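You operate a simulated robot arm through the tools that you are given. There is no shell and no other tool. Be economical: measure what you need, move in short steps, check, and stop when the job is done.

You are at the controls of a simulated two-armed robot. One attempt, no reset.

JOB
Pick up the yellow sign with one hand, pass it to the other hand and put it on the white tray.
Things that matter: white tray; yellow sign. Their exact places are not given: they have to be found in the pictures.

The check looks at the end state, three seconds after you hand in, the way a careful person would. Anything else that was tipped, shoved, dropped, spilled or broken makes it a failure.

ROBOT AND FRAMES
Two 6-joint arms with two-finger parallel grippers on one trunk, on a base that drives. Base frame: it is fixed to the floor where the robot stands at the start and does not move with it; the origin is under the middle of the robot, x ahead of it, y to its left, z up; the surface under the hand at the start is at about z = 0.85. Readings come in m, rad, newtons and seconds.
The left shoulder is at the start at [0.08, 0.216, 1.61], the right one opposite. With the tool pointing down near the work surface each hand reaches from about 0.1 to 0.68 m from the robot's upright axis, wherever it stands, measured 20 degrees to its own side. Places, roughly: white tray (23x29 cm) [-1.02, 1.9, 0.88]. Payload 3.43 kg a hand.
Tool frame (each hand has its own): the origin (TCP) lies between the finger pads and is the grasp point; the fingertips stand 0.03 m ahead of it; z points along the fingers, y is the line along which they close. The gripper opens to 0.094 m. The fingers are 0.028 m wide and 0.01 m thick; the gripper's body (0.05 by 0.096 m) begins 0.055 m behind the TCP.
Orientation is that of the tool frame in the base frame, as a unit quaternion [w, x, y, z]. With the fingers straight down and closing along the base's y, the tool's x points along the base's -x, its y along +y and its z along -z.

CONTROLS
- The arms move only by the tool servo_tool. It takes "left_motion", "right_motion" or both (then of equal length, played together; a hand with none holds still); each is a list of rows, each a list of 3 entries, a list of its own where there are three numbers: the gripper command, from -1 (shut) to 1 (fully open), values between in proportion, then the shift along the tool's x, y, z in m, then the turn, a rotation vector about the tool's x, y, z in rad. In form: [[grip, [tx, ty, tz], [wx, wy, wz]], ...]. A call has 1 to 12 rows; each row is the pose to reach, as a shift and turn from the pose commanded when the call began, along the tool's axes at that moment. Each row takes 0.2 s and may step no farther than 0.05 m and 0.15 rad from the row before; otherwise, or with a gripper value out of range, the whole call is refused. A pose out of reach is approached as far as the arm can. The call stops where the force on the tool passes 40 N (or 10 N more than at its start, if that is more) or the arm is blocked; 0.2 s more then pass. Each finger travels about 0.072 m/s and halts on what it meets, pressing with about 30 N; the grip force reading is that of the motor and also rises with nothing between the fingers. The clock runs only during rows and for 0.2 s after the last one: add rows that repeat a pose to give the fingers time. It gives the time, the measured TCP pose, the force on the tool (base axes), the opening and the grip force at its end, in the units of the frame above (readings bear some noise), with the torque about the TCP (base axes, N m) and any sound that the robot's microphone picked up.
- Cameras (640 x 400 px; columns grow to the right, rows downward): "scene" is now at [0.094, -0.003, 1.7528]; the picture's right is [-0.07, -1.00, 0.00], its down [-0.88, 0.07, -0.48] and it looks along [0.47, -0.04, -0.88] (base axes); focal length 273 px, centre (320, 200). "left" rides on the left gripper at [0.076, -0.014, -0.102] in its tool frame; the picture's right is [0.18, 0.98, 0.00], its down [-0.75, 0.14, -0.64] and it looks along [-0.63, 0.12, 0.77] (tool axes); focal length 243 px, centre (320, 200). "right" rides on the right gripper at [0.076, 0.014, -0.103] in its tool frame; the picture's right is [-0.18, 0.98, 0.00], its down [-0.75, -0.14, -0.64] and it looks along [-0.63, -0.12, 0.77] (tool axes); focal length 243 px, centre (320, 200).
- camera(camera): a new picture of that camera. No time passes.
- raise_lower(by): slides the trunk up (or, below 0, down) by that many m; the arms and the scene camera ride with it, the base frame stays. It gives what a move gives, with no picture.
- roll_base(legs): drives the robot by 1 to 6 legs, each [ahead, left, turn to the left] in m, m and rad, along the robot's own axes; the way and the turn of a leg run together, so that a leg with both is an arc; at most 1.5 m and 3.142 rad a leg. The arms and the cameras ride along, it lands a little off, and it stops where it bumps. It gives what a move gives.
- aim_head(pan, tilt): turns the head with the scene camera to pan (to the left, within 1.501 rad either way) and tilt (down, from -0.506 to 1.204), counted from straight ahead of the robot. It gives what a move gives.
- pixel_to_xyz(camera, pixels): for up to 12 pixels [column, row] of the newest picture of that camera ("zoom" is the newest enlarged one), the place [x, y, z] in the base frame of the surface seen there, good to about 0.002 m. No time passes.
- close_up(camera, box): a new picture of the part [left, top, right, bottom] of that camera's present view, enlarged. No time passes.
- hand_in(): hands the job in; it is judged then, once.

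Keep the steps short. Do not move on a guess: measure, check each grasp and each placing, and mend mistakes. In all there are 80 turns and 62 pictures (those below and enlarged ones count). Leave the grippers open and the arms clear of the work at the hand-in unless told otherwise, and finish with a single line.

The tools are called after "Request:" by a JSON object that holds its "op" and its "data". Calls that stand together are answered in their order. servo_tool: Moves the arms, as the interface text tells. Its arguments: {"type":"object","properties":{"left_motion":{"type":"array"},"right_motion":{"type":"array"}},"required":[]} The other tools are called the same way: raise_lower (by) slides the trunk up or down; roll_base (legs) drives the base; aim_head (pan, tilt) turns the head that bears the scene camera; camera (camera) takes a picture; pixel_to_xyz (camera, pixels) gives the place of the surface under pixels of a picture; close_up (camera, box) takes an enlarged picture of a part of a camera's view; hand_in () hands the job in.

At the start:

```text
time_s: 0.0
left_eef_pos: [0.5489, 0.3248, 1.0845]
left_tool_rot: [0.001, 0.0, 1.0, 0.0]
left_force: [0.5, -0.3, -0.2]
left_torque: [0.03, 0.0, 0.04]
left_finger_gap: 0.0939
left_grip_force: 0.0
right_eef_pos: [0.5916, -0.242, 1.0841]
right_tool_rot: [0.0, 0.0, 1.0, 0.0]
right_force: [-0.1, -0.4, 0.9]
right_torque: [-0.01, -0.03, -0.04]
right_finger_gap: 0.0941
right_grip_force: 0.0
trunk travel left (down, up): [-0.84, 0.0]
robot x, y, heading: [-0.0009, -0.0012, -0.002]
head pan, tilt: [-0.075, 1.075]
```

scene: 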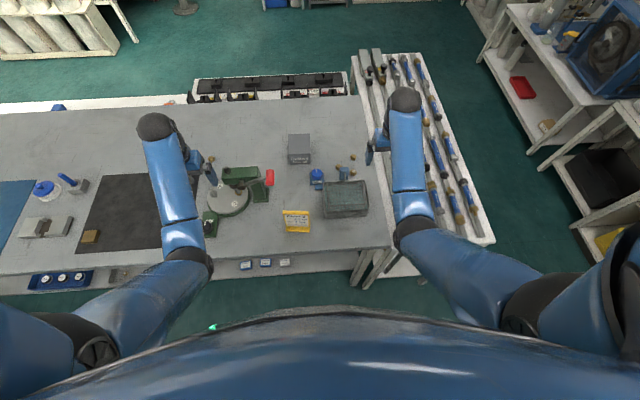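
right: 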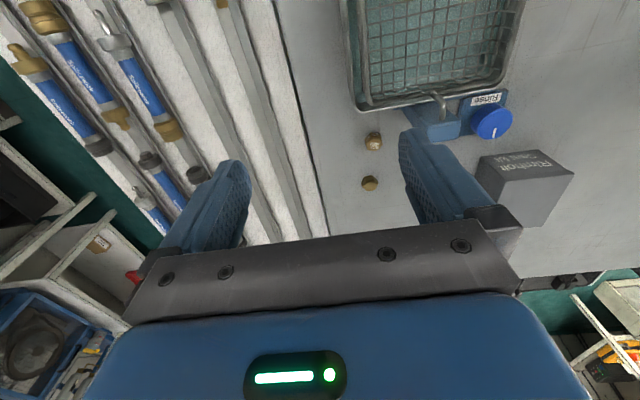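
left: 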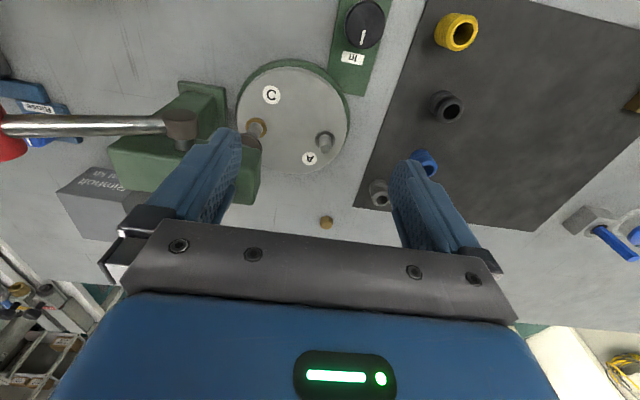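

In the scene picture there is a yellow thing at about (297,221), which is probably the sign. I'll enlarge that area.

Request:
{"op": "close_up", "data": {"camera": "scene", "box": [240, 150, 400, 250]}}

Request:
{"op": "pixel_to_xyz", "data": {"camera": "scene", "pixels": [[284, 211], [310, 211], [284, 232], [310, 232], [297, 221], [345, 200], [297, 240], [225, 200], [330, 235], [265, 220]]}}

```text
4.00 times, centred on (320, 200) of scene
```

zoom: 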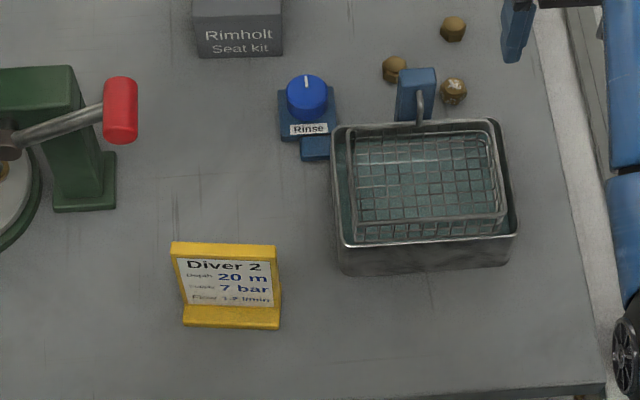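

```text
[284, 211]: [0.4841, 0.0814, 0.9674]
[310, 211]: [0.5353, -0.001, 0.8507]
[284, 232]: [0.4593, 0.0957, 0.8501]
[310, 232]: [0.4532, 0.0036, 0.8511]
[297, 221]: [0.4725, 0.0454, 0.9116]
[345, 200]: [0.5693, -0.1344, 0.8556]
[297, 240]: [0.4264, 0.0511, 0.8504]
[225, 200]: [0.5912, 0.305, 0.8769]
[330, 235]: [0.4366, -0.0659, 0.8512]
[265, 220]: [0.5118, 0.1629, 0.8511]
```

The sign is the yellow stand reading "Diver 2". I'll measure its parts in the enlarged picture.

Request:
{"op": "pixel_to_xyz", "data": {"camera": "zoom", "pixels": [[177, 248], [270, 250], [225, 246], [225, 256], [225, 285], [225, 302], [190, 308], [275, 310], [230, 318], [188, 322], [276, 325], [277, 290]]}}

Request:
{"op": "camera", "data": {"camera": "left"}}

```text
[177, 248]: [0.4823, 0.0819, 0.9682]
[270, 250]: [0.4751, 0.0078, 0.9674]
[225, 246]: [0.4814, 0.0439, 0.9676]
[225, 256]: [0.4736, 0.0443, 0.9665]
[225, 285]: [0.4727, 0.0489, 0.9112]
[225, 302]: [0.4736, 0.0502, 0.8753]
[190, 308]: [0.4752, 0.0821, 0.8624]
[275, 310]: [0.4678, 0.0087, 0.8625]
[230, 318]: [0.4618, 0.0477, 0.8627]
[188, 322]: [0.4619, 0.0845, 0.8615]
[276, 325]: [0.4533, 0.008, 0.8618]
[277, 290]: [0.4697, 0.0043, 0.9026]
```

```text
57 pictures are left
```

left: 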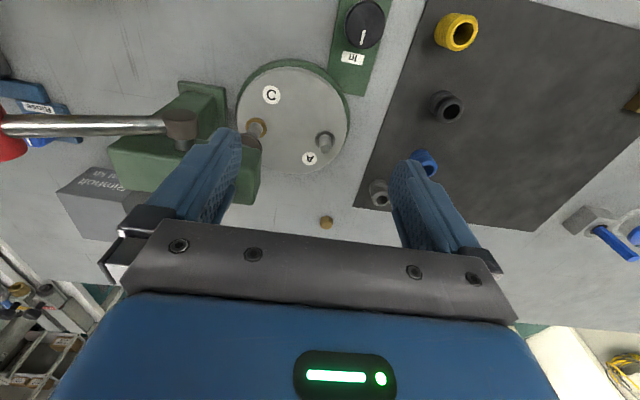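

The sign's plate is vertical, with x about 0.474–0.485, y 0.006–0.083 and its top at z 0.968. A foot comes forward to x about 0.453. Next I'll look toward the tray on the left and behind.

Request:
{"op": "aim_head", "data": {"pan": 1.5, "tilt": 0.45}}

Request:
{"op": "camera", "data": {"camera": "scene"}}

```text
time_s: 1.6
left_eef_pos: [0.549, 0.3249, 1.0859]
left_tool_rot: [0.001, 0.0, 1.0, 0.0]
left_force: [-0.1, -0.5, 0.3]
left_torque: [-0.04, 0.0, 0.0]
left_finger_gap: 0.0942
left_grip_force: 0.0
right_eef_pos: [0.5904, -0.2424, 1.0834]
right_tool_rot: [0.0, 0.0, 1.0, 0.0]
right_force: [0.4, 0.2, -0.7]
right_torque: [-0.01, 0.01, 0.05]
right_finger_gap: 0.094
right_grip_force: 0.0
trunk travel left (down, up): [-0.84, 0.0]
robot x, y, heading: [0.0006, 0.0021, 0.002]
head pan, tilt: [1.499, 0.45]
```

```text
56 pictures are left
```

scene: 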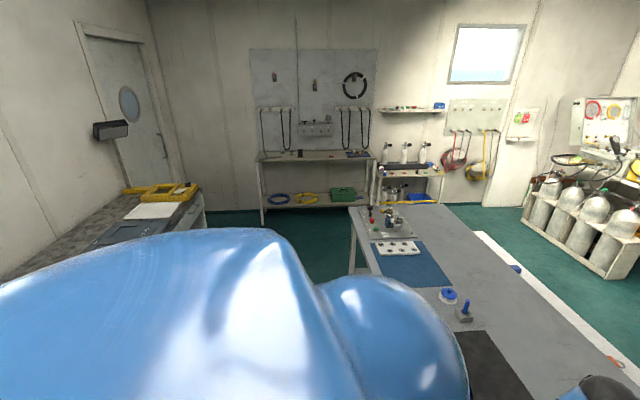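

A white flat thing shows at about (152,211) on a bench at the left. I'll enlarge it and measure.

Request:
{"op": "close_up", "data": {"camera": "scene", "box": [60, 160, 220, 260]}}

Request:
{"op": "pixel_to_xyz", "data": {"camera": "zoom", "pixels": [[300, 176], [475, 172], [250, 232], [455, 228], [370, 205], [320, 140], [500, 110], [150, 300], [580, 250], [100, 230], [560, 130]]}}

```text
4.00 times, centred on (140, 210) of scene
```

zoom: 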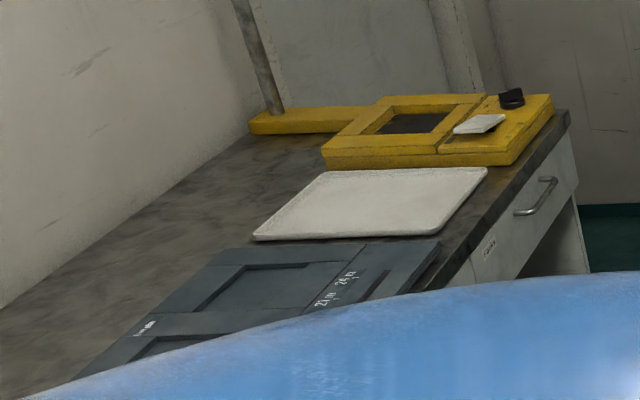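

```text
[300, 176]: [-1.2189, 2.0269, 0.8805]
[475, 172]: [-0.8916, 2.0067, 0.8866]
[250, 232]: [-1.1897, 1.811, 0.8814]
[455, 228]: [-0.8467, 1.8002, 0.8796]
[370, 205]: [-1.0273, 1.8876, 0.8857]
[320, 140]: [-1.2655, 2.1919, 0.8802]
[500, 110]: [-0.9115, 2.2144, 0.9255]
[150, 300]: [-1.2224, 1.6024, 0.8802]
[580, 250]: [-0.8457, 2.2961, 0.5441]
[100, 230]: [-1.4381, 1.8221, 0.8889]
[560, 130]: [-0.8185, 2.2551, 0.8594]
```

The tray is shallow, at about x -1.17…-0.88, y 1.79…2.02. The bench top is at z 0.88 with its front edge at x about -0.80. I'll pick with the right hand at the right end of the sign's top, so the left hand can later take the left end. First I move the right hand above the sign, turned so that the fingers close across the plate.

Request:
{"op": "aim_head", "data": {"pan": 0.0, "tilt": 1.0}}

Request:
{"op": "servo_tool", "data": {"right_motion": [[1, [0.0115, 0.0264, -0.0036], [0, 0, -0.1477]], [1, [0.023, 0.0528, -0.0072], [0, 0, -0.2954]], [1, [0.0345, 0.0792, -0.0108], [0, 0, -0.4431]], [1, [0.046, 0.1056, -0.0144], [0, 0, -0.5908]], [1, [0.0575, 0.132, -0.018], [0, 0, -0.7385]], [1, [0.069, 0.1584, -0.0216], [0, 0, -0.8862]], [1, [0.0805, 0.1848, -0.0252], [0, 0, -1.0339]], [1, [0.092, 0.2112, -0.0288], [0, 0, -1.1816]], [1, [0.1035, 0.2376, -0.0324], [0, 0, -1.3293]], [1, [0.115, 0.264, -0.036], [0, 0, -1.477]], [1, [0.115, 0.264, -0.036], [0, 0, -1.477]]]}}

Request:
{"op": "camera", "data": {"camera": "right"}}

Request:
{"op": "camera", "data": {"camera": "scene"}}

```text
time_s: 3.2
left_eef_pos: [0.5487, 0.3245, 1.0855]
left_tool_rot: [0.0, 0.0, 1.0, 0.001]
left_force: [-0.2, 0.7, -0.7]
left_torque: [0.02, 0.0, -0.02]
left_finger_gap: 0.0941
left_grip_force: 0.1
right_eef_pos: [0.5905, -0.2431, 1.0839]
right_tool_rot: [0.0, 0.0, 1.0, 0.0]
right_force: [-0.3, -0.1, -0.4]
right_torque: [0.01, 0.01, 0.02]
right_finger_gap: 0.094
right_grip_force: 0.0
trunk travel left (down, up): [-0.84, 0.0]
robot x, y, heading: [-0.0008, -0.0003, 0.002]
head pan, tilt: [0.0, 1.0]
```

```text
time_s: 5.7
left_eef_pos: [0.5496, 0.3255, 1.0851]
left_tool_rot: [0.0, 0.0, 1.0, 0.0]
left_force: [0.1, -0.4, 0.6]
left_torque: [0.0, -0.03, 0.05]
left_finger_gap: 0.0937
left_grip_force: 0.1
right_eef_pos: [0.4899, 0.0299, 1.0857]
right_tool_rot: [0.002, -0.674, 0.739, 0.0]
right_force: [0.3, -0.4, 0.1]
right_torque: [0.02, 0.0, -0.01]
right_finger_gap: 0.0942
right_grip_force: 0.0
right hand out of reach, approached as far as the arm can: row 3, 4, 5, 6, 7, 8, 9, 10, 11
trunk travel left (down, up): [-0.84, 0.0]
robot x, y, heading: [-0.0007, 0.0016, -0.003]
head pan, tilt: [0.0, 1.0]
```

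```text
54 pictures are left
```

right: 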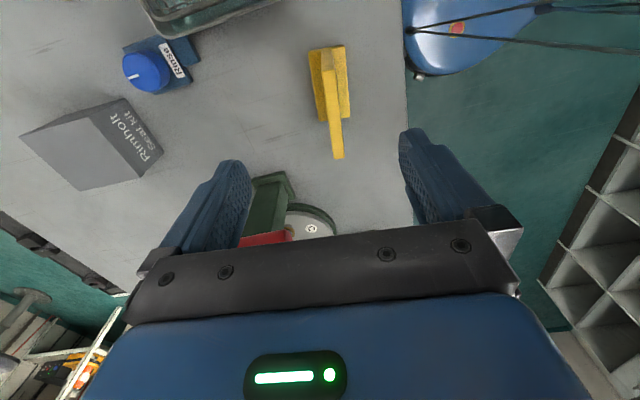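

```text
53 pictures are left
```

scene: 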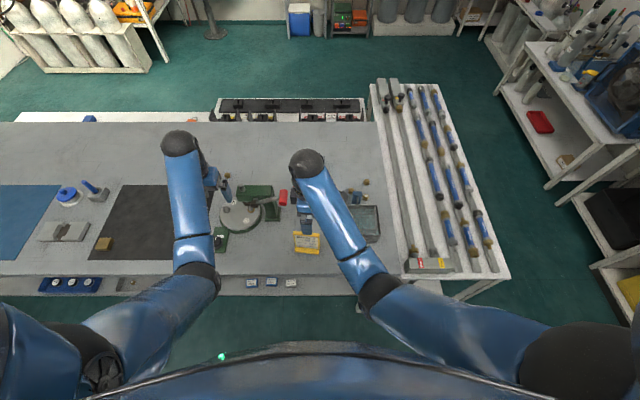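

The right hand stopped at z 1.086, its upper limit here, which is enough. The plate's top edge runs from about (328,48) to (337,157) in the right picture. I'll enlarge and measure it.

Request:
{"op": "close_up", "data": {"camera": "right", "box": [270, 30, 400, 170]}}

```text
2.86 times, centred on (335, 100) of right
```

zoom: 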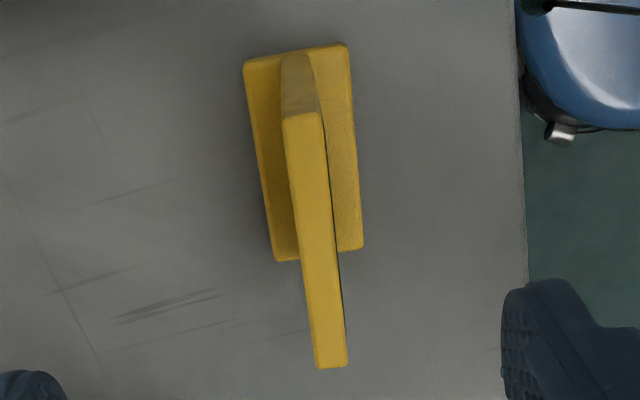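

Request:
{"op": "pixel_to_xyz", "data": {"camera": "zoom", "pixels": [[288, 125], [319, 122], [318, 362], [345, 359], [303, 120], [331, 362], [250, 70], [342, 50], [278, 255], [358, 245], [302, 240], [333, 238]]}}

```text
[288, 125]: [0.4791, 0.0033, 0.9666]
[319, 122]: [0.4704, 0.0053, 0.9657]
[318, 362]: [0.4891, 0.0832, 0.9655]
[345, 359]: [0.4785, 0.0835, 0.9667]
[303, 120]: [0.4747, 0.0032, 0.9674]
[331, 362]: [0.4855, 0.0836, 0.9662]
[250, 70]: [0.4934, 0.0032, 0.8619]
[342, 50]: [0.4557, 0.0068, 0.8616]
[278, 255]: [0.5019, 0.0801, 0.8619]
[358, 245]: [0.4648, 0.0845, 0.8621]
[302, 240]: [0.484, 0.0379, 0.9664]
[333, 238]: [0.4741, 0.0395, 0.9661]
```

The plate's centre line runs from (0.4747, 0.004) to (0.484, 0.083), about 10 mm thick. The yaw needs +0.025 rad. I'll come down a little and see which pose the command refers to.

Request:
{"op": "servo_tool", "data": {"right_motion": [[1, [0, 0, 0.035], [0, 0, 0.025]], [1, [0, 0, 0.07], [0, 0, 0.025]], [1, [0, 0, 0.07], [0, 0, 0.025]]]}}

```text
time_s: 6.5
left_eef_pos: [0.5494, 0.3246, 1.0864]
left_tool_rot: [0.0, 0.001, 1.0, 0.0]
left_force: [0.2, 0.9, 0.1]
left_torque: [-0.04, 0.02, 0.02]
left_finger_gap: 0.094
left_grip_force: 0.2
right_eef_pos: [0.491, 0.0311, 1.0156]
right_tool_rot: [0.0, -0.664, 0.748, 0.0]
right_force: [-0.9, 0.4, 0.3]
right_torque: [0.04, -0.04, -0.03]
right_finger_gap: 0.0941
right_grip_force: 0.0
trunk travel left (down, up): [-0.84, 0.0]
robot x, y, heading: [0.0039, 0.0017, -0.0]
head pan, tilt: [0.0, 1.0]
```

The command follows the actual pose, so there's no offset. I'll centre over the plate with x +0.012 and y +0.0127, then go down to TCP z about 0.945.

Request:
{"op": "servo_tool", "data": {"right_motion": [[1, [0.012, 0.0127, 0], [0, 0, 0]], [1, [0.012, 0.0127, 0], [0, 0, 0]], [1, [0.012, 0.0127, 0.035], [0, 0, 0]], [1, [0.012, 0.0127, 0.07], [0, 0, 0]], [1, [0.012, 0.0127, 0.07], [0, 0, 0]]]}}

Request:
{"op": "camera", "data": {"camera": "right"}}

```text
time_s: 7.7
left_eef_pos: [0.5496, 0.3259, 1.0856]
left_tool_rot: [0.0, 0.0, 1.0, 0.0]
left_force: [0.0, 0.3, -0.4]
left_torque: [0.02, -0.03, 0.01]
left_finger_gap: 0.094
left_grip_force: 0.0
right_eef_pos: [0.4769, 0.0203, 0.9455]
right_tool_rot: [-0.001, -0.664, 0.748, 0.0]
right_force: [-0.2, -0.2, -0.2]
right_torque: [0.02, -0.01, 0.0]
right_finger_gap: 0.0941
right_grip_force: 0.1
trunk travel left (down, up): [-0.84, 0.0]
robot x, y, heading: [0.0008, 0.0004, -0.0]
head pan, tilt: [0.0, 1.0]
```

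```text
51 pictures are left
```

right: 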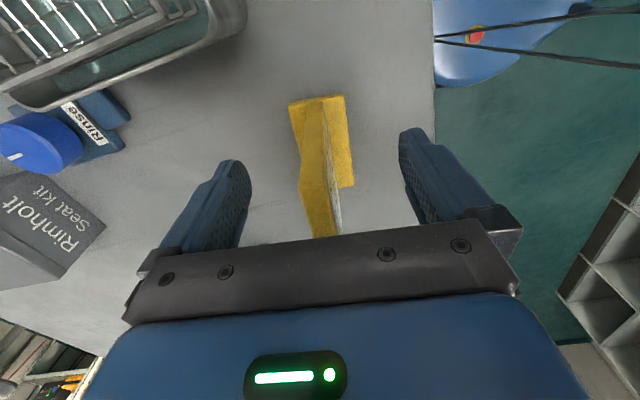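

The plate sits between the fingers. Now I close the right gripper.

Request:
{"op": "servo_tool", "data": {"right_motion": [[-1, [0, 0, 0], [0, 0, 0]], [-1, [0, 0, 0], [0, 0, 0]], [-1, [0, 0, 0], [0, 0, 0]], [-1, [0, 0, 0], [0, 0, 0]], [-1, [0, 0, 0], [0, 0, 0]], [-1, [0, 0, 0], [0, 0, 0]]]}}

Request:
{"op": "servo_tool", "data": {"right_motion": [[-1, [0, 0, -0.03], [0, 0, 0]], [-1, [0, 0, -0.07], [0, 0, 0]], [-1, [0, 0, -0.11], [0, 0, 0]], [-1, [0, 0, -0.13], [0, 0, 0]], [-1, [0, 0, -0.13], [0, 0, 0]]]}}

Request:
{"op": "camera", "data": {"camera": "right"}}

Request:
{"op": "camera", "data": {"camera": "scene"}}

```text
time_s: 9.1
left_eef_pos: [0.5489, 0.3257, 1.0844]
left_tool_rot: [-0.001, 0.001, 1.0, 0.0]
left_force: [0.4, -0.2, 0.8]
left_torque: [0.01, -0.04, 0.0]
left_finger_gap: 0.0937
left_grip_force: 0.0
right_eef_pos: [0.4767, 0.0194, 0.9456]
right_tool_rot: [0.0, -0.664, 0.748, 0.0]
right_force: [-0.1, -1.2, 0.0]
right_torque: [-0.02, -0.03, -0.02]
right_finger_gap: 0.0161
right_grip_force: 30.3
trunk travel left (down, up): [-0.84, 0.0]
robot x, y, heading: [-0.0035, -0.0011, 0.001]
head pan, tilt: [0.0, 1.0]
```

```text
time_s: 10.2
left_eef_pos: [0.5501, 0.3246, 1.0846]
left_tool_rot: [0.0, 0.0, 1.0, 0.001]
left_force: [0.7, -0.4, 0.0]
left_torque: [-0.02, 0.0, 0.01]
left_finger_gap: 0.0941
left_grip_force: 0.0
right_eef_pos: [0.4757, 0.0214, 1.0741]
right_tool_rot: [0.0, -0.664, 0.748, 0.0]
right_force: [0.3, 0.3, -1.1]
right_torque: [-0.03, 0.02, -0.01]
right_finger_gap: 0.0158
right_grip_force: 29.9
trunk travel left (down, up): [-0.84, 0.0]
robot x, y, heading: [-0.0035, 0.0057, 0.001]
head pan, tilt: [0.0, 1.0]
```

```text
50 pictures are left
```

right: 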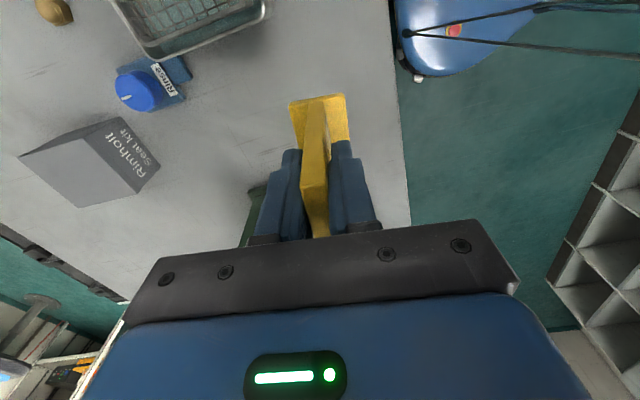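

```text
49 pictures are left
```

scene: 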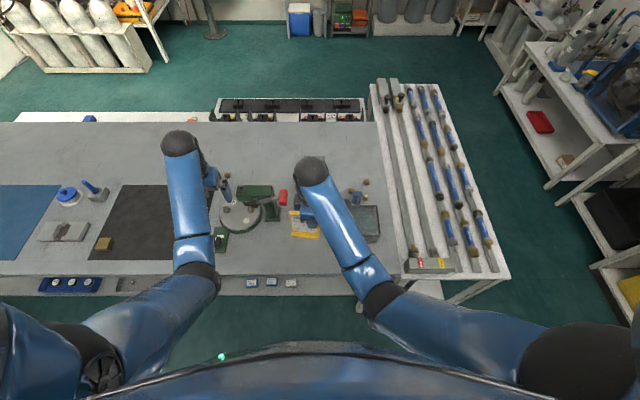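

The sign is held, with gap 0.016 and grip 30 N. Before bringing in the left hand I'll check how high the green valve and red lever stand.

Request:
{"op": "pixel_to_xyz", "data": {"camera": "scene", "pixels": [[283, 197], [254, 189], [270, 205], [240, 218], [224, 187], [297, 216], [308, 236], [301, 222], [186, 160], [312, 170]]}}

Request:
{"op": "close_up", "data": {"camera": "scene", "box": [220, 150, 380, 250]}}

```text
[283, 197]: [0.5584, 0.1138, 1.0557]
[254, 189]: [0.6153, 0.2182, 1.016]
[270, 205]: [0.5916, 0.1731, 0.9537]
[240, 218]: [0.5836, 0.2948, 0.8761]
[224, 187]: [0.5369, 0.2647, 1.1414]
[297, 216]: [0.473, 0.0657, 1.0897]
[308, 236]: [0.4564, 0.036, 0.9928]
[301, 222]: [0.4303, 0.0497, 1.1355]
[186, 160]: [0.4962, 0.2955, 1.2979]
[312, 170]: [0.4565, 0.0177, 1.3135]
```

```text
4.00 times, centred on (300, 200) of scene
```

zoom: 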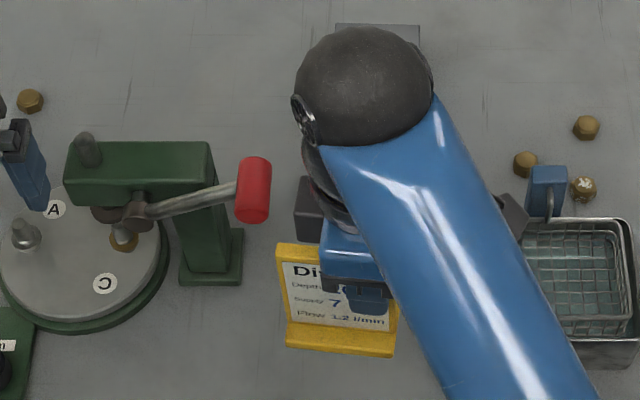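

The red lever knob stands at z 1.056, right where the left hand would pass. I'll back the robot 0.22 m away from the table before passing the sign.

Request:
{"op": "roll_base", "data": {"legs": [[-0.22, 0, 0]]}}

Request:
{"op": "camera", "data": {"camera": "scene"}}

```text
time_s: 11.9
left_eef_pos: [0.3361, 0.3252, 1.0827]
left_tool_rot: [-0.003, 0.002, 1.0, 0.001]
left_force: [-1.1, 0.2, 0.2]
left_torque: [-0.03, 0.03, 0.01]
left_finger_gap: 0.0939
left_grip_force: 0.0
right_eef_pos: [0.2613, 0.0197, 1.0736]
right_tool_rot: [0.0, -0.664, 0.748, 0.002]
right_force: [0.1, -0.3, -0.8]
right_torque: [0.0, 0.06, 0.03]
right_finger_gap: 0.0158
right_grip_force: 29.9
trunk travel left (down, up): [-0.84, 0.0]
robot x, y, heading: [-0.2152, 0.0011, 0.003]
head pan, tilt: [0.0, 1.0]
```

```text
47 pictures are left
```

scene: 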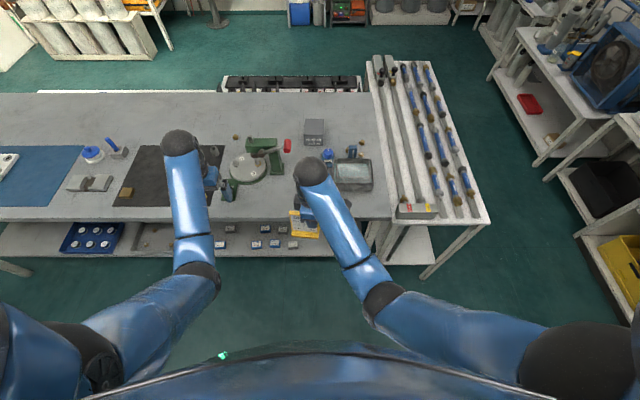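

The table edge is now beyond the sign and the way is free. I'll turn the left hand about its own axis to line up with the plate, about 0.14 m to the left of the sign.

Request:
{"op": "servo_tool", "data": {"left_motion": [[1, [0.004, -0.009, 0], [0, 0, 0.1407]], [1, [0.008, -0.018, 0], [0, 0, 0.2813]], [1, [0.013, -0.026, 0], [0, 0, 0.422]], [1, [0.017, -0.035, 0], [0, 0, 0.5627]], [1, [0.021, -0.044, 0], [0, 0, 0.7033]], [1, [0.026, -0.053, 0], [0, 0, 0.844]], [1, [0.03, -0.061, 0], [0, 0, 0.9847]], [1, [0.034, -0.07, 0], [0, 0, 1.1253]], [1, [0.038, -0.079, 0], [0, 0, 1.266]], [1, [0.043, -0.088, 0], [0, 0, 1.4067]], [1, [0.047, -0.096, 0], [0, 0, 1.5473]], [1, [0.051, -0.105, 0], [0, 0, 1.688]]]}}

Request:
{"op": "camera", "data": {"camera": "left"}}

```text
time_s: 14.5
left_eef_pos: [0.2884, 0.2192, 1.0629]
left_tool_rot: [0.0, 0.749, 0.663, 0.0]
left_force: [-1.0, 0.3, -0.6]
left_torque: [-0.02, 0.02, 0.02]
left_finger_gap: 0.0938
left_grip_force: 0.0
left hand out of reach, approached as far as the arm can: row 2, 3, 4, 5, 6, 7, 8, 9, 10, 11, 12
right_eef_pos: [0.2569, 0.0195, 1.0762]
right_tool_rot: [0.0, -0.663, 0.749, 0.0]
right_force: [-0.1, -0.1, -2.0]
right_torque: [-0.03, -0.02, -0.02]
right_finger_gap: 0.0157
right_grip_force: 30.0
trunk travel left (down, up): [-0.84, 0.0]
robot x, y, heading: [-0.2156, 0.0003, -0.0]
head pan, tilt: [0.0, 1.0]
```

```text
46 pictures are left
```

left: 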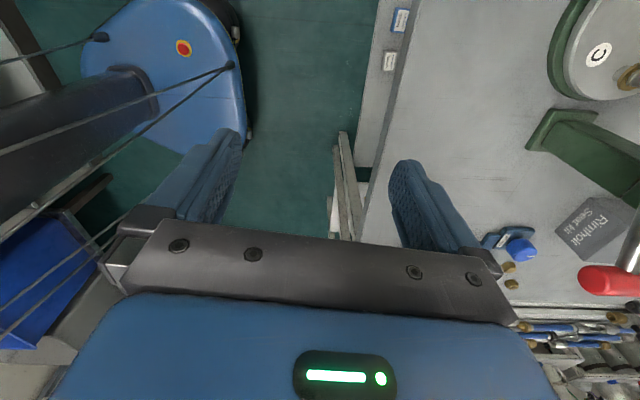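

Both hands are near the top of their reach here, so I'll lower both by about 0.06–0.07 m. At the same time the left tool tilts 0.6 rad, so it approaches from the upper left.

Request:
{"op": "servo_tool", "data": {"left_motion": [[1, [0, 0, 0.012], [0, -0.1, 0]], [1, [0, 0, 0.024], [0, -0.2, 0]], [1, [0, 0, 0.036], [0, -0.3, 0]], [1, [0, 0, 0.048], [0, -0.4, 0]], [1, [0, 0, 0.06], [0, -0.5, 0]], [1, [0, 0, 0.06], [0, -0.6, 0]], [1, [0, 0, 0.06], [0, -0.6, 0]]], "right_motion": [[-1, [0, 0, 0.014], [0, 0, 0]], [-1, [0, 0, 0.028], [0, 0, 0]], [-1, [0, 0, 0.042], [0, 0, 0]], [-1, [0, 0, 0.056], [0, 0, 0]], [-1, [0, 0, 0.07], [0, 0, 0]], [-1, [0, 0, 0.07], [0, 0, 0]], [-1, [0, 0, 0.07], [0, 0, 0]]]}}

Request:
{"op": "camera", "data": {"camera": "left"}}

Request:
{"op": "camera", "data": {"camera": "scene"}}

```text
time_s: 16.1
left_eef_pos: [0.2883, 0.2201, 1.0023]
left_tool_rot: [0.197, 0.714, 0.634, -0.221]
left_force: [-0.3, -0.6, 0.4]
left_torque: [0.02, -0.01, -0.01]
left_finger_gap: 0.0939
left_grip_force: 0.0
right_eef_pos: [0.2564, 0.0194, 1.0045]
right_tool_rot: [0.0, -0.663, 0.749, -0.001]
right_force: [-0.3, -1.0, -1.1]
right_torque: [-0.01, 0.0, -0.04]
right_finger_gap: 0.0161
right_grip_force: 29.8
trunk travel left (down, up): [-0.84, 0.0]
robot x, y, heading: [-0.2173, 0.0025, -0.002]
head pan, tilt: [0.0, 1.0]
```

```text
45 pictures are left
```

left: 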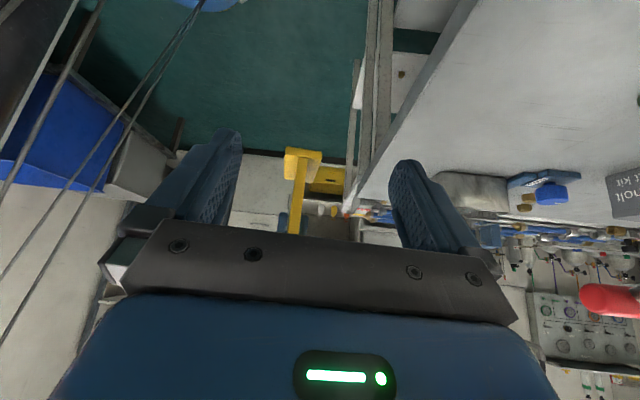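

```text
44 pictures are left
```

scene: 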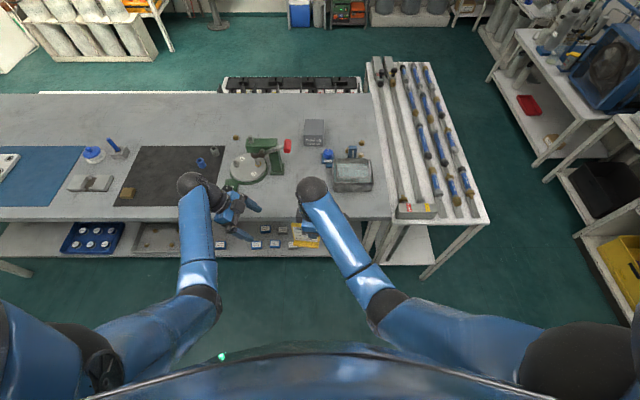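

The left camera sees the sign's left edge at (300,190), between the fingers. I'll enlarge and measure it.

Request:
{"op": "close_up", "data": {"camera": "left", "box": [260, 130, 380, 250]}}

```text
3.33 times, centred on (320, 190) of left
```

zoom: 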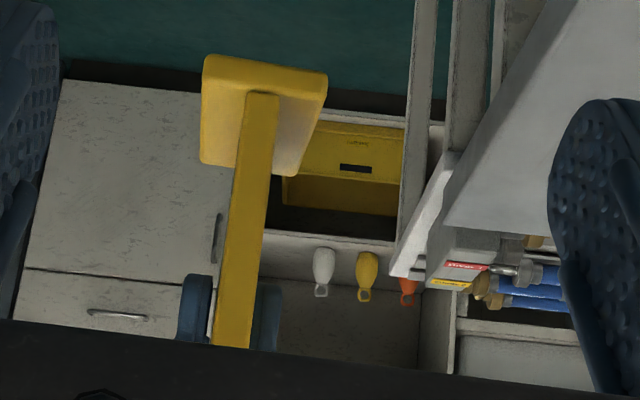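

Request:
{"op": "pixel_to_xyz", "data": {"camera": "zoom", "pixels": [[248, 120], [273, 120], [230, 250], [258, 250], [217, 335], [245, 335], [215, 75], [315, 90], [263, 60], [190, 300], [270, 300]]}}

```text
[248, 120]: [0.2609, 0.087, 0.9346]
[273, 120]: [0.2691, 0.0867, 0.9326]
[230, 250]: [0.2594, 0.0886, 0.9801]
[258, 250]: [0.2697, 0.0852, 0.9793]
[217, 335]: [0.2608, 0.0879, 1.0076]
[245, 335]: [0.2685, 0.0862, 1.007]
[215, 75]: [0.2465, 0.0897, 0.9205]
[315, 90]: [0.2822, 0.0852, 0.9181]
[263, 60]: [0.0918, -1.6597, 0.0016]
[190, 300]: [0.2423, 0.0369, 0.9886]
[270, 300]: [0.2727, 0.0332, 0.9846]
```

The sign's left edge is at (0.265, 0.087). I slide the left hand in to 13 mm inside that edge with the fingers open.

Request:
{"op": "servo_tool", "data": {"left_motion": [[1, [-0.0305, -0.0077, 0.0209], [0, 0, 0]], [1, [-0.061, -0.0077, 0.0418], [0, 0, 0]], [1, [-0.0916, -0.0077, 0.0627], [0, 0, 0]], [1, [-0.1221, -0.0077, 0.0836], [0, 0, 0]], [1, [-0.1221, -0.0077, 0.0836], [0, 0, 0]]]}}

Request:
{"op": "camera", "data": {"camera": "left"}}

Request:
{"op": "close_up", "data": {"camera": "scene", "box": [220, 170, 380, 270]}}

```text
time_s: 17.3
left_eef_pos: [0.2621, 0.0735, 1.0035]
left_tool_rot: [0.197, 0.714, 0.634, -0.222]
left_force: [1.1, 0.5, -0.7]
left_torque: [-0.02, 0.0, 0.01]
left_finger_gap: 0.0942
left_grip_force: 0.0
right_eef_pos: [0.2572, 0.0198, 1.0058]
right_tool_rot: [0.0, -0.663, 0.748, 0.001]
right_force: [-1.4, 0.0, -1.4]
right_torque: [-0.03, -0.02, -0.01]
right_finger_gap: 0.0161
right_grip_force: 30.2
trunk travel left (down, up): [-0.84, 0.0]
robot x, y, heading: [-0.2204, 0.0025, -0.0]
head pan, tilt: [0.0, 1.0]
```

```text
42 pictures are left
```

left: 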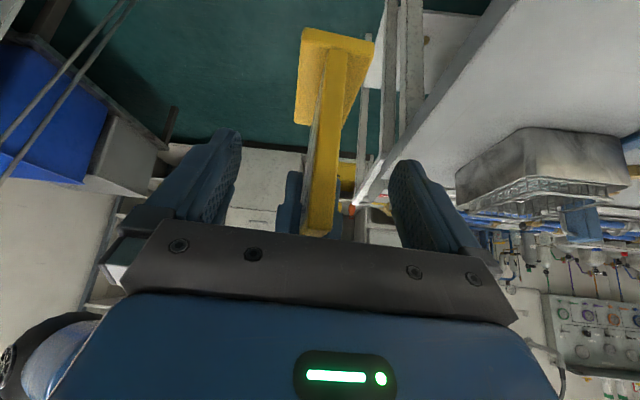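

```text
4.00 times, centred on (300, 220) of scene
```

zoom: 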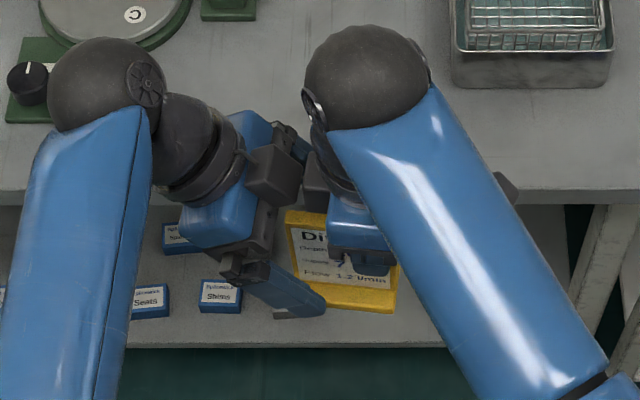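

The plate stands centred between the left fingers. Now I close the left gripper while the right one still holds.

Request:
{"op": "servo_tool", "data": {"left_motion": [[-1, [0, 0, 0], [0, 0, 0]], [-1, [0, 0, 0], [0, 0, 0]], [-1, [0, 0, 0], [0, 0, 0]], [-1, [0, 0, 0], [0, 0, 0]], [-1, [0, 0, 0], [0, 0, 0]], [-1, [0, 0, 0], [0, 0, 0]]]}}

Request:
{"op": "camera", "data": {"camera": "left"}}

```text
time_s: 18.7
left_eef_pos: [0.2631, 0.0735, 1.0026]
left_tool_rot: [0.197, 0.714, 0.634, -0.22]
left_force: [3.3, 0.7, -1.2]
left_torque: [0.08, 0.04, 0.02]
left_finger_gap: 0.0159
left_grip_force: 30.3
right_eef_pos: [0.2559, 0.0206, 1.007]
right_tool_rot: [0.0, -0.663, 0.748, 0.0]
right_force: [-3.7, 0.1, 2.0]
right_torque: [0.02, -0.04, 0.11]
right_finger_gap: 0.0158
right_grip_force: 30.1
trunk travel left (down, up): [-0.84, 0.0]
robot x, y, heading: [-0.2181, -0.0022, -0.001]
head pan, tilt: [0.0, 1.0]
```

```text
40 pictures are left
```

left: 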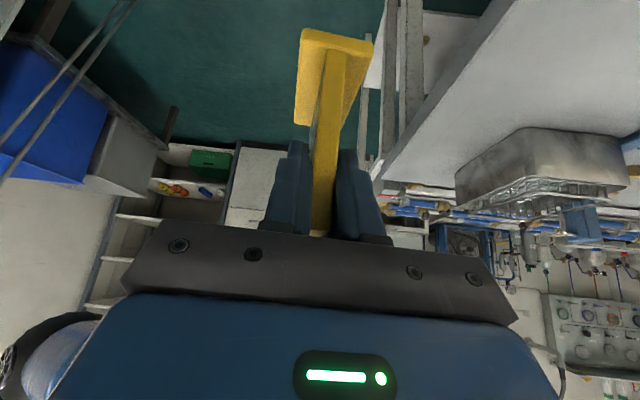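

Both hands hold, with gap 0.016 and 30 N on each. I open the right gripper and check before moving it.

Request:
{"op": "servo_tool", "data": {"right_motion": [[1, [0, 0, 0], [0, 0, 0]], [1, [0, 0, 0], [0, 0, 0]], [1, [0, 0, 0], [0, 0, 0]], [1, [0, 0, 0], [0, 0, 0]], [1, [0, 0, 0], [0, 0, 0]]]}}

Request:
{"op": "servo_tool", "data": {"right_motion": [[1, [0.03, 0, 0], [0, 0, 0]], [1, [0.07, 0, 0], [0, 0, 0]], [1, [0.11, 0, 0], [0, 0, 0]], [1, [0.15, 0, 0], [0, 0, 0]], [1, [0.19, 0, 0], [0, 0, 0]], [1, [0.19, 0, 0], [0, 0, 0]]]}}

Request:
{"op": "camera", "data": {"camera": "scene"}}

Request:
{"op": "camera", "data": {"camera": "left"}}

```text
time_s: 19.9
left_eef_pos: [0.2621, 0.0747, 1.0026]
left_tool_rot: [0.197, 0.714, 0.634, -0.221]
left_force: [-0.2, -0.2, -0.1]
left_torque: [-0.02, 0.0, -0.02]
left_finger_gap: 0.0157
left_grip_force: 29.7
right_eef_pos: [0.2566, 0.021, 1.0059]
right_tool_rot: [0.0, -0.663, 0.748, 0.001]
right_force: [0.1, 0.4, 0.2]
right_torque: [0.02, 0.0, -0.02]
right_finger_gap: 0.0941
right_grip_force: 0.0
trunk travel left (down, up): [-0.84, 0.0]
robot x, y, heading: [-0.2151, 0.0017, -0.005]
head pan, tilt: [0.0, 1.0]
```

```text
time_s: 21.3
left_eef_pos: [0.2625, 0.0732, 1.0027]
left_tool_rot: [0.197, 0.714, 0.634, -0.221]
left_force: [1.4, 0.0, 0.3]
left_torque: [0.04, -0.02, 0.01]
left_finger_gap: 0.0156
left_grip_force: 30.4
right_eef_pos: [0.2336, -0.169, 1.0045]
right_tool_rot: [0.001, -0.663, 0.748, 0.0]
right_force: [0.5, -0.1, 0.6]
right_torque: [-0.03, 0.03, 0.01]
right_finger_gap: 0.0939
right_grip_force: 0.0
trunk travel left (down, up): [-0.84, 0.0]
robot x, y, heading: [-0.2195, 0.0006, 0.001]
head pan, tilt: [0.0, 1.0]
```

```text
39 pictures are left
```

scene: 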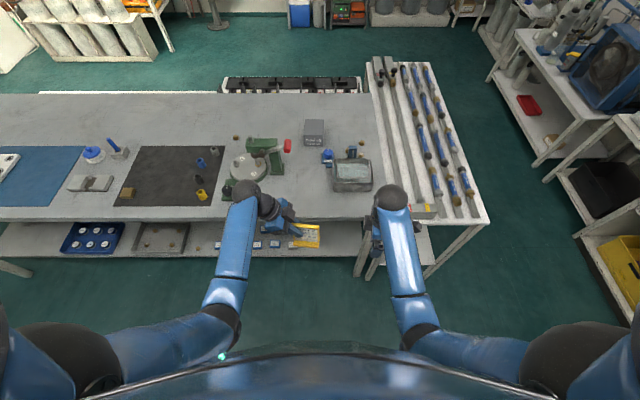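

```text
38 pictures are left
```

left: 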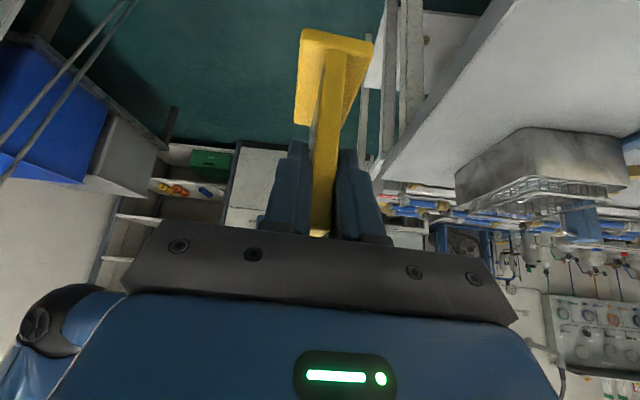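

The pass worked: the left hand alone holds the sign and the right hand is clear. Now I turn left 90° in place, aim the head ahead and look at the way.

Request:
{"op": "roll_base", "data": {"legs": [[0, 0, 1.571]]}}

Request:
{"op": "aim_head", "data": {"pan": 0.3, "tilt": 0.6}}

Request:
{"op": "camera", "data": {"camera": "scene"}}

```text
time_s: 25.5
left_eef_pos: [-0.2895, 0.4823, 1.0022]
left_tool_rot: [0.295, 0.06, 0.954, -0.019]
left_force: [-0.2, -1.2, -0.5]
left_torque: [0.03, 0.01, -0.02]
left_finger_gap: 0.0161
left_grip_force: 30.0
right_eef_pos: [-0.0479, 0.4514, 1.0059]
right_tool_rot: [0.0, 0.998, -0.062, 0.001]
right_force: [0.2, 0.2, 0.6]
right_torque: [0.03, 0.02, -0.02]
right_finger_gap: 0.0939
right_grip_force: 0.1
trunk travel left (down, up): [-0.84, 0.0]
robot x, y, heading: [-0.2186, -0.0004, 1.563]
head pan, tilt: [0.0, 1.0]
```

```text
time_s: 26.4
left_eef_pos: [-0.2893, 0.4814, 1.0021]
left_tool_rot: [0.296, 0.059, 0.953, -0.019]
left_force: [0.2, 0.1, -0.3]
left_torque: [0.0, 0.01, 0.0]
left_finger_gap: 0.0157
left_grip_force: 29.9
right_eef_pos: [-0.0486, 0.4503, 1.0048]
right_tool_rot: [0.0, 0.998, -0.062, 0.0]
right_force: [1.0, 0.0, -0.4]
right_torque: [0.06, 0.0, -0.02]
right_finger_gap: 0.0941
right_grip_force: 0.0
trunk travel left (down, up): [-0.84, 0.0]
robot x, y, heading: [-0.2186, 0.0007, 1.562]
head pan, tilt: [0.3, 0.6]
```

```text
37 pictures are left
```

scene: 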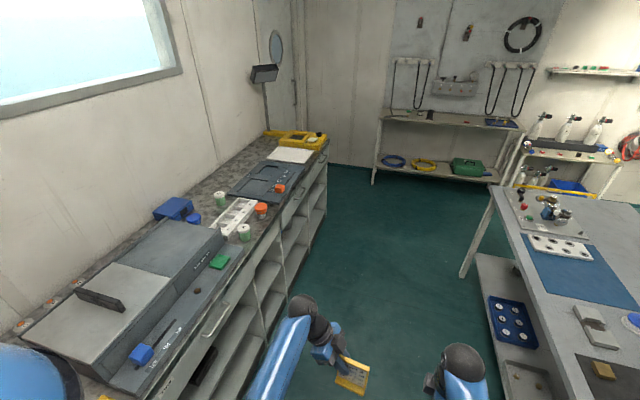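

The corridor looks clear. I'll check how far the end bench is before driving.

Request:
{"op": "pixel_to_xyz", "data": {"camera": "scene", "pixels": [[376, 182], [440, 122], [293, 155], [310, 155], [322, 148], [270, 160], [300, 138], [495, 185]]}}

Request:
{"op": "roll_base", "data": {"legs": [[0.95, 0, 0]]}}

Request:
{"op": "camera", "data": {"camera": "scene"}}

```text
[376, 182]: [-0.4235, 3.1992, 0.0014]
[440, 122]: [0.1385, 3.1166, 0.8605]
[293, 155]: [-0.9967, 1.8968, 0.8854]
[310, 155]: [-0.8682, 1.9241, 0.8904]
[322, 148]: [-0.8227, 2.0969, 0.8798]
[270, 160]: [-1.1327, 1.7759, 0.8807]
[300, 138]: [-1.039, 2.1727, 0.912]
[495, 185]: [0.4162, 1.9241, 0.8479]
```

```text
time_s: 31.3
left_eef_pos: [-0.2775, 1.425, 1.003]
left_tool_rot: [0.295, 0.062, 0.953, -0.018]
left_force: [0.4, -0.1, 0.3]
left_torque: [-0.03, 0.03, 0.01]
left_finger_gap: 0.0158
left_grip_force: 30.0
right_eef_pos: [-0.0367, 1.3932, 1.0046]
right_tool_rot: [-0.001, 0.998, -0.066, 0.0]
right_force: [0.2, 0.1, -0.9]
right_torque: [0.0, 0.03, 0.0]
right_finger_gap: 0.0943
right_grip_force: 0.1
trunk travel left (down, up): [-0.84, 0.0]
robot x, y, heading: [-0.2147, 0.9433, 1.557]
head pan, tilt: [0.3, 0.6]
```

```text
36 pictures are left
```

scene: 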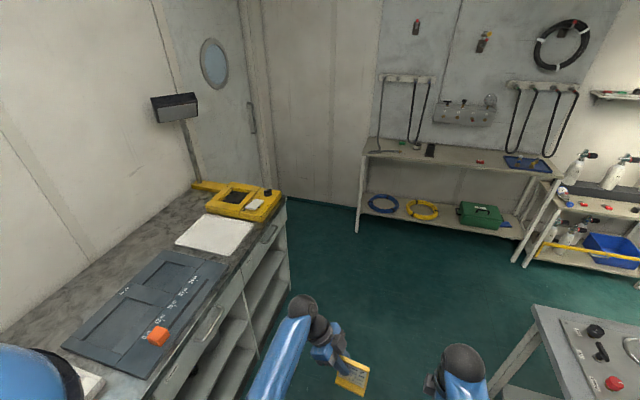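

The way ahead is free, with the next bench only at y 3.1. I drive 1.0 m ahead, then turn left to face the tray bench.

Request:
{"op": "roll_base", "data": {"legs": [[1.01, 0, 0], [0, 0, 1.585]]}}

Request:
{"op": "aim_head", "data": {"pan": 0.0, "tilt": 0.9}}

Request:
{"op": "camera", "data": {"camera": "scene"}}

```text
time_s: 40.4
left_eef_pos: [-0.6757, 1.8722, 1.0019]
left_tool_rot: [0.221, -0.635, 0.714, 0.197]
left_force: [1.2, 0.0, 0.0]
left_torque: [-0.03, 0.0, -0.01]
left_finger_gap: 0.0158
left_grip_force: 29.9
right_eef_pos: [-0.6466, 2.1133, 1.0049]
right_tool_rot: [0.0, 0.748, 0.664, 0.0]
right_force: [-1.0, -0.7, 0.6]
right_torque: [-0.01, 0.03, -0.03]
right_finger_gap: 0.094
right_grip_force: 0.0
trunk travel left (down, up): [-0.84, 0.0]
robot x, y, heading: [-0.1954, 1.9456, -3.141]
head pan, tilt: [0.3, 0.6]
```

```text
time_s: 41.2
left_eef_pos: [-0.6753, 1.8709, 1.0036]
left_tool_rot: [0.221, -0.635, 0.714, 0.197]
left_force: [0.8, 0.6, 0.8]
left_torque: [-0.05, 0.01, 0.04]
left_finger_gap: 0.0156
left_grip_force: 30.1
right_eef_pos: [-0.6472, 2.1128, 1.0059]
right_tool_rot: [0.0, 0.748, 0.664, 0.0]
right_force: [-0.5, 0.2, -0.7]
right_torque: [-0.01, -0.04, -0.01]
right_finger_gap: 0.0941
right_grip_force: 0.0
trunk travel left (down, up): [-0.84, 0.0]
robot x, y, heading: [-0.1932, 1.9435, -3.134]
head pan, tilt: [0.0, 0.901]
```

```text
35 pictures are left
```

scene: 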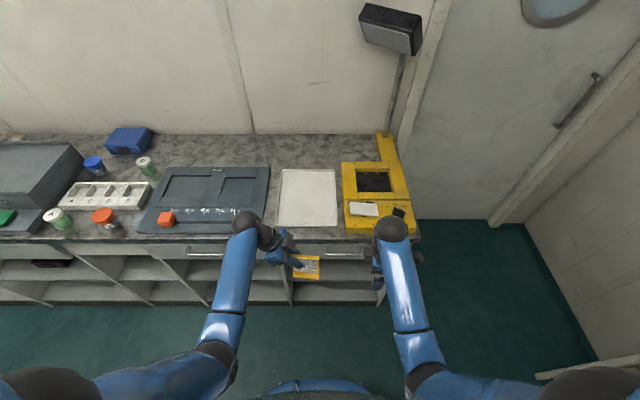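

The tray lies straight ahead. I'll measure its outline and the height of its neighbours.

Request:
{"op": "close_up", "data": {"camera": "scene", "box": [230, 140, 430, 265]}}

Request:
{"op": "pixel_to_xyz", "data": {"camera": "scene", "pixels": [[283, 171], [333, 171], [279, 224], [336, 224], [308, 198], [308, 173], [370, 222], [398, 213], [365, 208], [345, 195], [255, 195], [320, 240]]}}

```text
3.20 times, centred on (330, 202) of scene
```

zoom: 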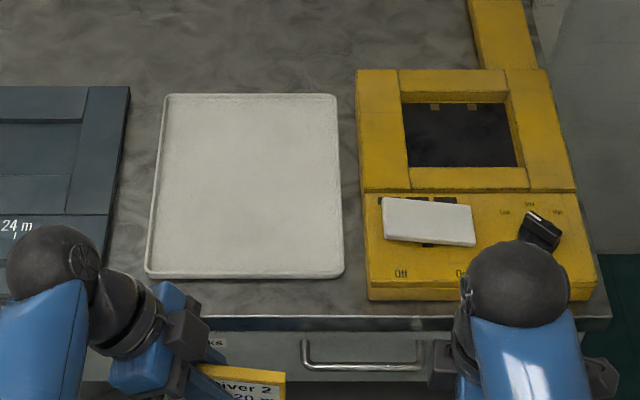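

```text
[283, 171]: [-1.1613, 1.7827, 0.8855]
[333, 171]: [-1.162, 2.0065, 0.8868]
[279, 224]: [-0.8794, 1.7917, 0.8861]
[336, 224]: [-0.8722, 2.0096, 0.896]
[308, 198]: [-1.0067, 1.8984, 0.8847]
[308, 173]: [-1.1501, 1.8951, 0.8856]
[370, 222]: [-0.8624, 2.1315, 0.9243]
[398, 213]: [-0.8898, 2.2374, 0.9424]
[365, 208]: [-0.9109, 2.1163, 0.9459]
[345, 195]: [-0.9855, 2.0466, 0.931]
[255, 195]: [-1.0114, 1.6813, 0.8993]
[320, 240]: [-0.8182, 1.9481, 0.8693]
```

The tray surface is at z 0.885 with its rim at 0.896, spanning x -1.165…-0.868 and y 1.783…2.012. The sign's bottom is at about 0.908. I'll raise the left hand 3 cm and pull the right hand 15 cm back so it stays off the yellow box. Then I'll drive ahead 0.2 m.

Request:
{"op": "servo_tool", "data": {"left_motion": [[-1, [-0.0057, 0, -0.0083], [0, 0, 0]], [-1, [-0.0113, 0, -0.0167], [0, 0, 0]], [-1, [-0.017, 0, -0.025], [0, 0, 0]], [-1, [-0.017, 0, -0.025], [0, 0, 0]], [-1, [-0.017, 0, -0.025], [0, 0, 0]]], "right_motion": [[1, [0, 0.03, 0], [0, 0, 0]], [1, [0, 0.07, 0], [0, 0, 0]], [1, [0, 0.11, 0], [0, 0, 0]], [1, [0, 0.15, 0], [0, 0, 0]], [1, [0, 0.15, 0], [0, 0, 0]]]}}

Request:
{"op": "roll_base", "data": {"legs": [[0.2, 0, 0]]}}

Request:
{"op": "camera", "data": {"camera": "scene"}}

Request:
{"op": "camera", "data": {"camera": "left"}}

```text
time_s: 42.4
left_eef_pos: [-0.6757, 1.8704, 1.0326]
left_tool_rot: [0.221, -0.635, 0.714, 0.196]
left_force: [0.2, -0.2, -0.6]
left_torque: [-0.05, -0.03, 0.02]
left_finger_gap: 0.0158
left_grip_force: 30.1
right_eef_pos: [-0.4973, 2.094, 1.0052]
right_tool_rot: [0.0, 0.748, 0.664, 0.0]
right_force: [-0.1, 0.7, 0.6]
right_torque: [0.01, 0.01, 0.01]
right_finger_gap: 0.094
right_grip_force: 0.0
trunk travel left (down, up): [-0.84, 0.0]
robot x, y, heading: [-0.1933, 1.948, -3.138]
head pan, tilt: [0.0, 0.901]
```

```text
time_s: 44.0
left_eef_pos: [-0.8743, 1.8714, 1.0348]
left_tool_rot: [0.22, -0.634, 0.715, 0.197]
left_force: [0.1, 0.5, -2.3]
left_torque: [-0.03, -0.03, 0.0]
left_finger_gap: 0.0159
left_grip_force: 30.4
right_eef_pos: [-0.695, 2.0951, 1.007]
right_tool_rot: [-0.001, 0.748, 0.664, -0.001]
right_force: [-0.1, -1.0, -0.2]
right_torque: [0.03, 0.0, 0.0]
right_finger_gap: 0.0942
right_grip_force: 0.1
trunk travel left (down, up): [-0.84, 0.0]
robot x, y, heading: [-0.3972, 1.9448, -3.144]
head pan, tilt: [0.0, 0.901]
```

```text
33 pictures are left
```

scene: 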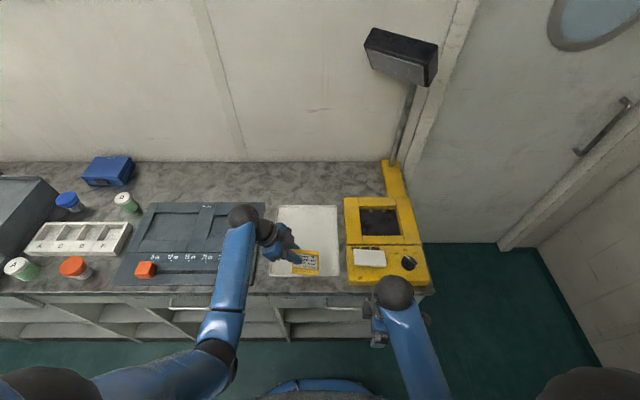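

```text
32 pictures are left
```

left: 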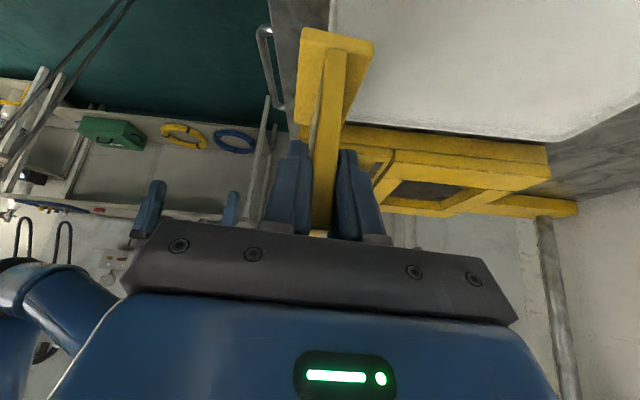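

The left TCP is at (-0.874, 1.871), and the sign needs to go 0.12 m further in to the middle of the tray.

Request:
{"op": "servo_tool", "data": {"left_motion": [[-1, [0.0029, 0.03, -0.002], [0, 0, 0]], [-1, [0.0058, 0.06, -0.004], [0, 0, 0]], [-1, [0.0087, 0.09, -0.0059], [0, 0, 0]], [-1, [0.0116, 0.119, -0.0079], [0, 0, 0]], [-1, [0.0116, 0.119, -0.0079], [0, 0, 0]]]}}

Request:
{"op": "close_up", "data": {"camera": "scene", "box": [210, 180, 410, 305]}}

Request:
{"op": "camera", "data": {"camera": "left"}}

```text
time_s: 45.2
left_eef_pos: [-0.9976, 1.8694, 1.0324]
left_tool_rot: [0.221, -0.634, 0.714, 0.196]
left_force: [-0.7, 0.1, -1.3]
left_torque: [-0.04, 0.0, 0.02]
left_finger_gap: 0.0158
left_grip_force: 30.3
right_eef_pos: [-0.6986, 2.095, 1.005]
right_tool_rot: [0.0, 0.748, 0.664, 0.0]
right_force: [-0.7, -0.1, -0.8]
right_torque: [-0.01, -0.02, 0.0]
right_finger_gap: 0.0941
right_grip_force: 0.1
trunk travel left (down, up): [-0.84, 0.0]
robot x, y, heading: [-0.3969, 1.9446, -3.143]
head pan, tilt: [0.0, 0.901]
```

```text
3.20 times, centred on (310, 242) of scene
```

zoom: 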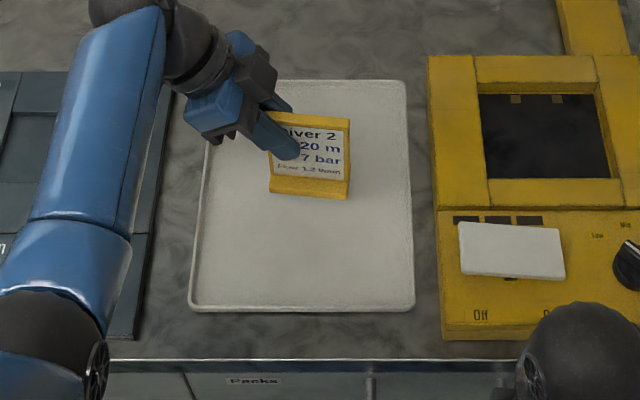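

```text
30 pictures are left
```

left: 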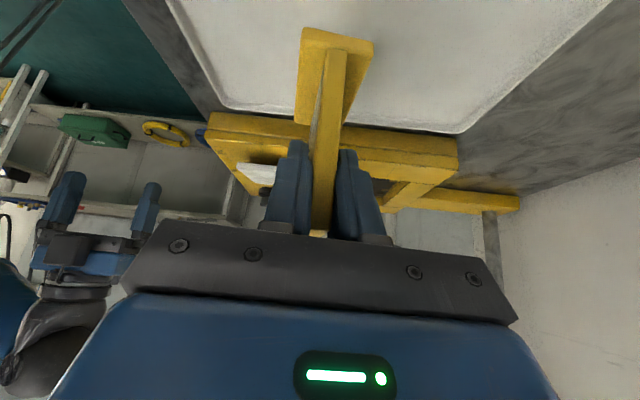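

The sign hangs over the tray's middle. I'll measure the foot's height so I know how far to lower.

Request:
{"op": "pixel_to_xyz", "data": {"camera": "zoom", "pixels": [[305, 184], [275, 180], [342, 187], [305, 192], [342, 195], [347, 130], [330, 230], [270, 230], [380, 150]]}}

Request:
{"op": "pixel_to_xyz", "data": {"camera": "left", "pixels": [[305, 40], [365, 52], [302, 100], [350, 110], [325, 120], [337, 60]]}}

```text
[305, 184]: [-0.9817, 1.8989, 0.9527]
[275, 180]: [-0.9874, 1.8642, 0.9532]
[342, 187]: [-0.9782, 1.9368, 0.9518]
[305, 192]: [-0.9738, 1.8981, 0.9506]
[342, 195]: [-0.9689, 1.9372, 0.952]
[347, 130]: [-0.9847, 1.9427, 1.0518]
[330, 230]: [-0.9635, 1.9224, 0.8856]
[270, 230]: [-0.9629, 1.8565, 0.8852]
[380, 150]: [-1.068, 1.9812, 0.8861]
```

```text
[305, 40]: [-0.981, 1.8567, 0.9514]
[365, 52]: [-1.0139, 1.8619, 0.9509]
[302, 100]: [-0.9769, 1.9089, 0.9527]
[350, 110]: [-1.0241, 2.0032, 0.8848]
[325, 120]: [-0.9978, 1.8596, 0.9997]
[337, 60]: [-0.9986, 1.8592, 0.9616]
```

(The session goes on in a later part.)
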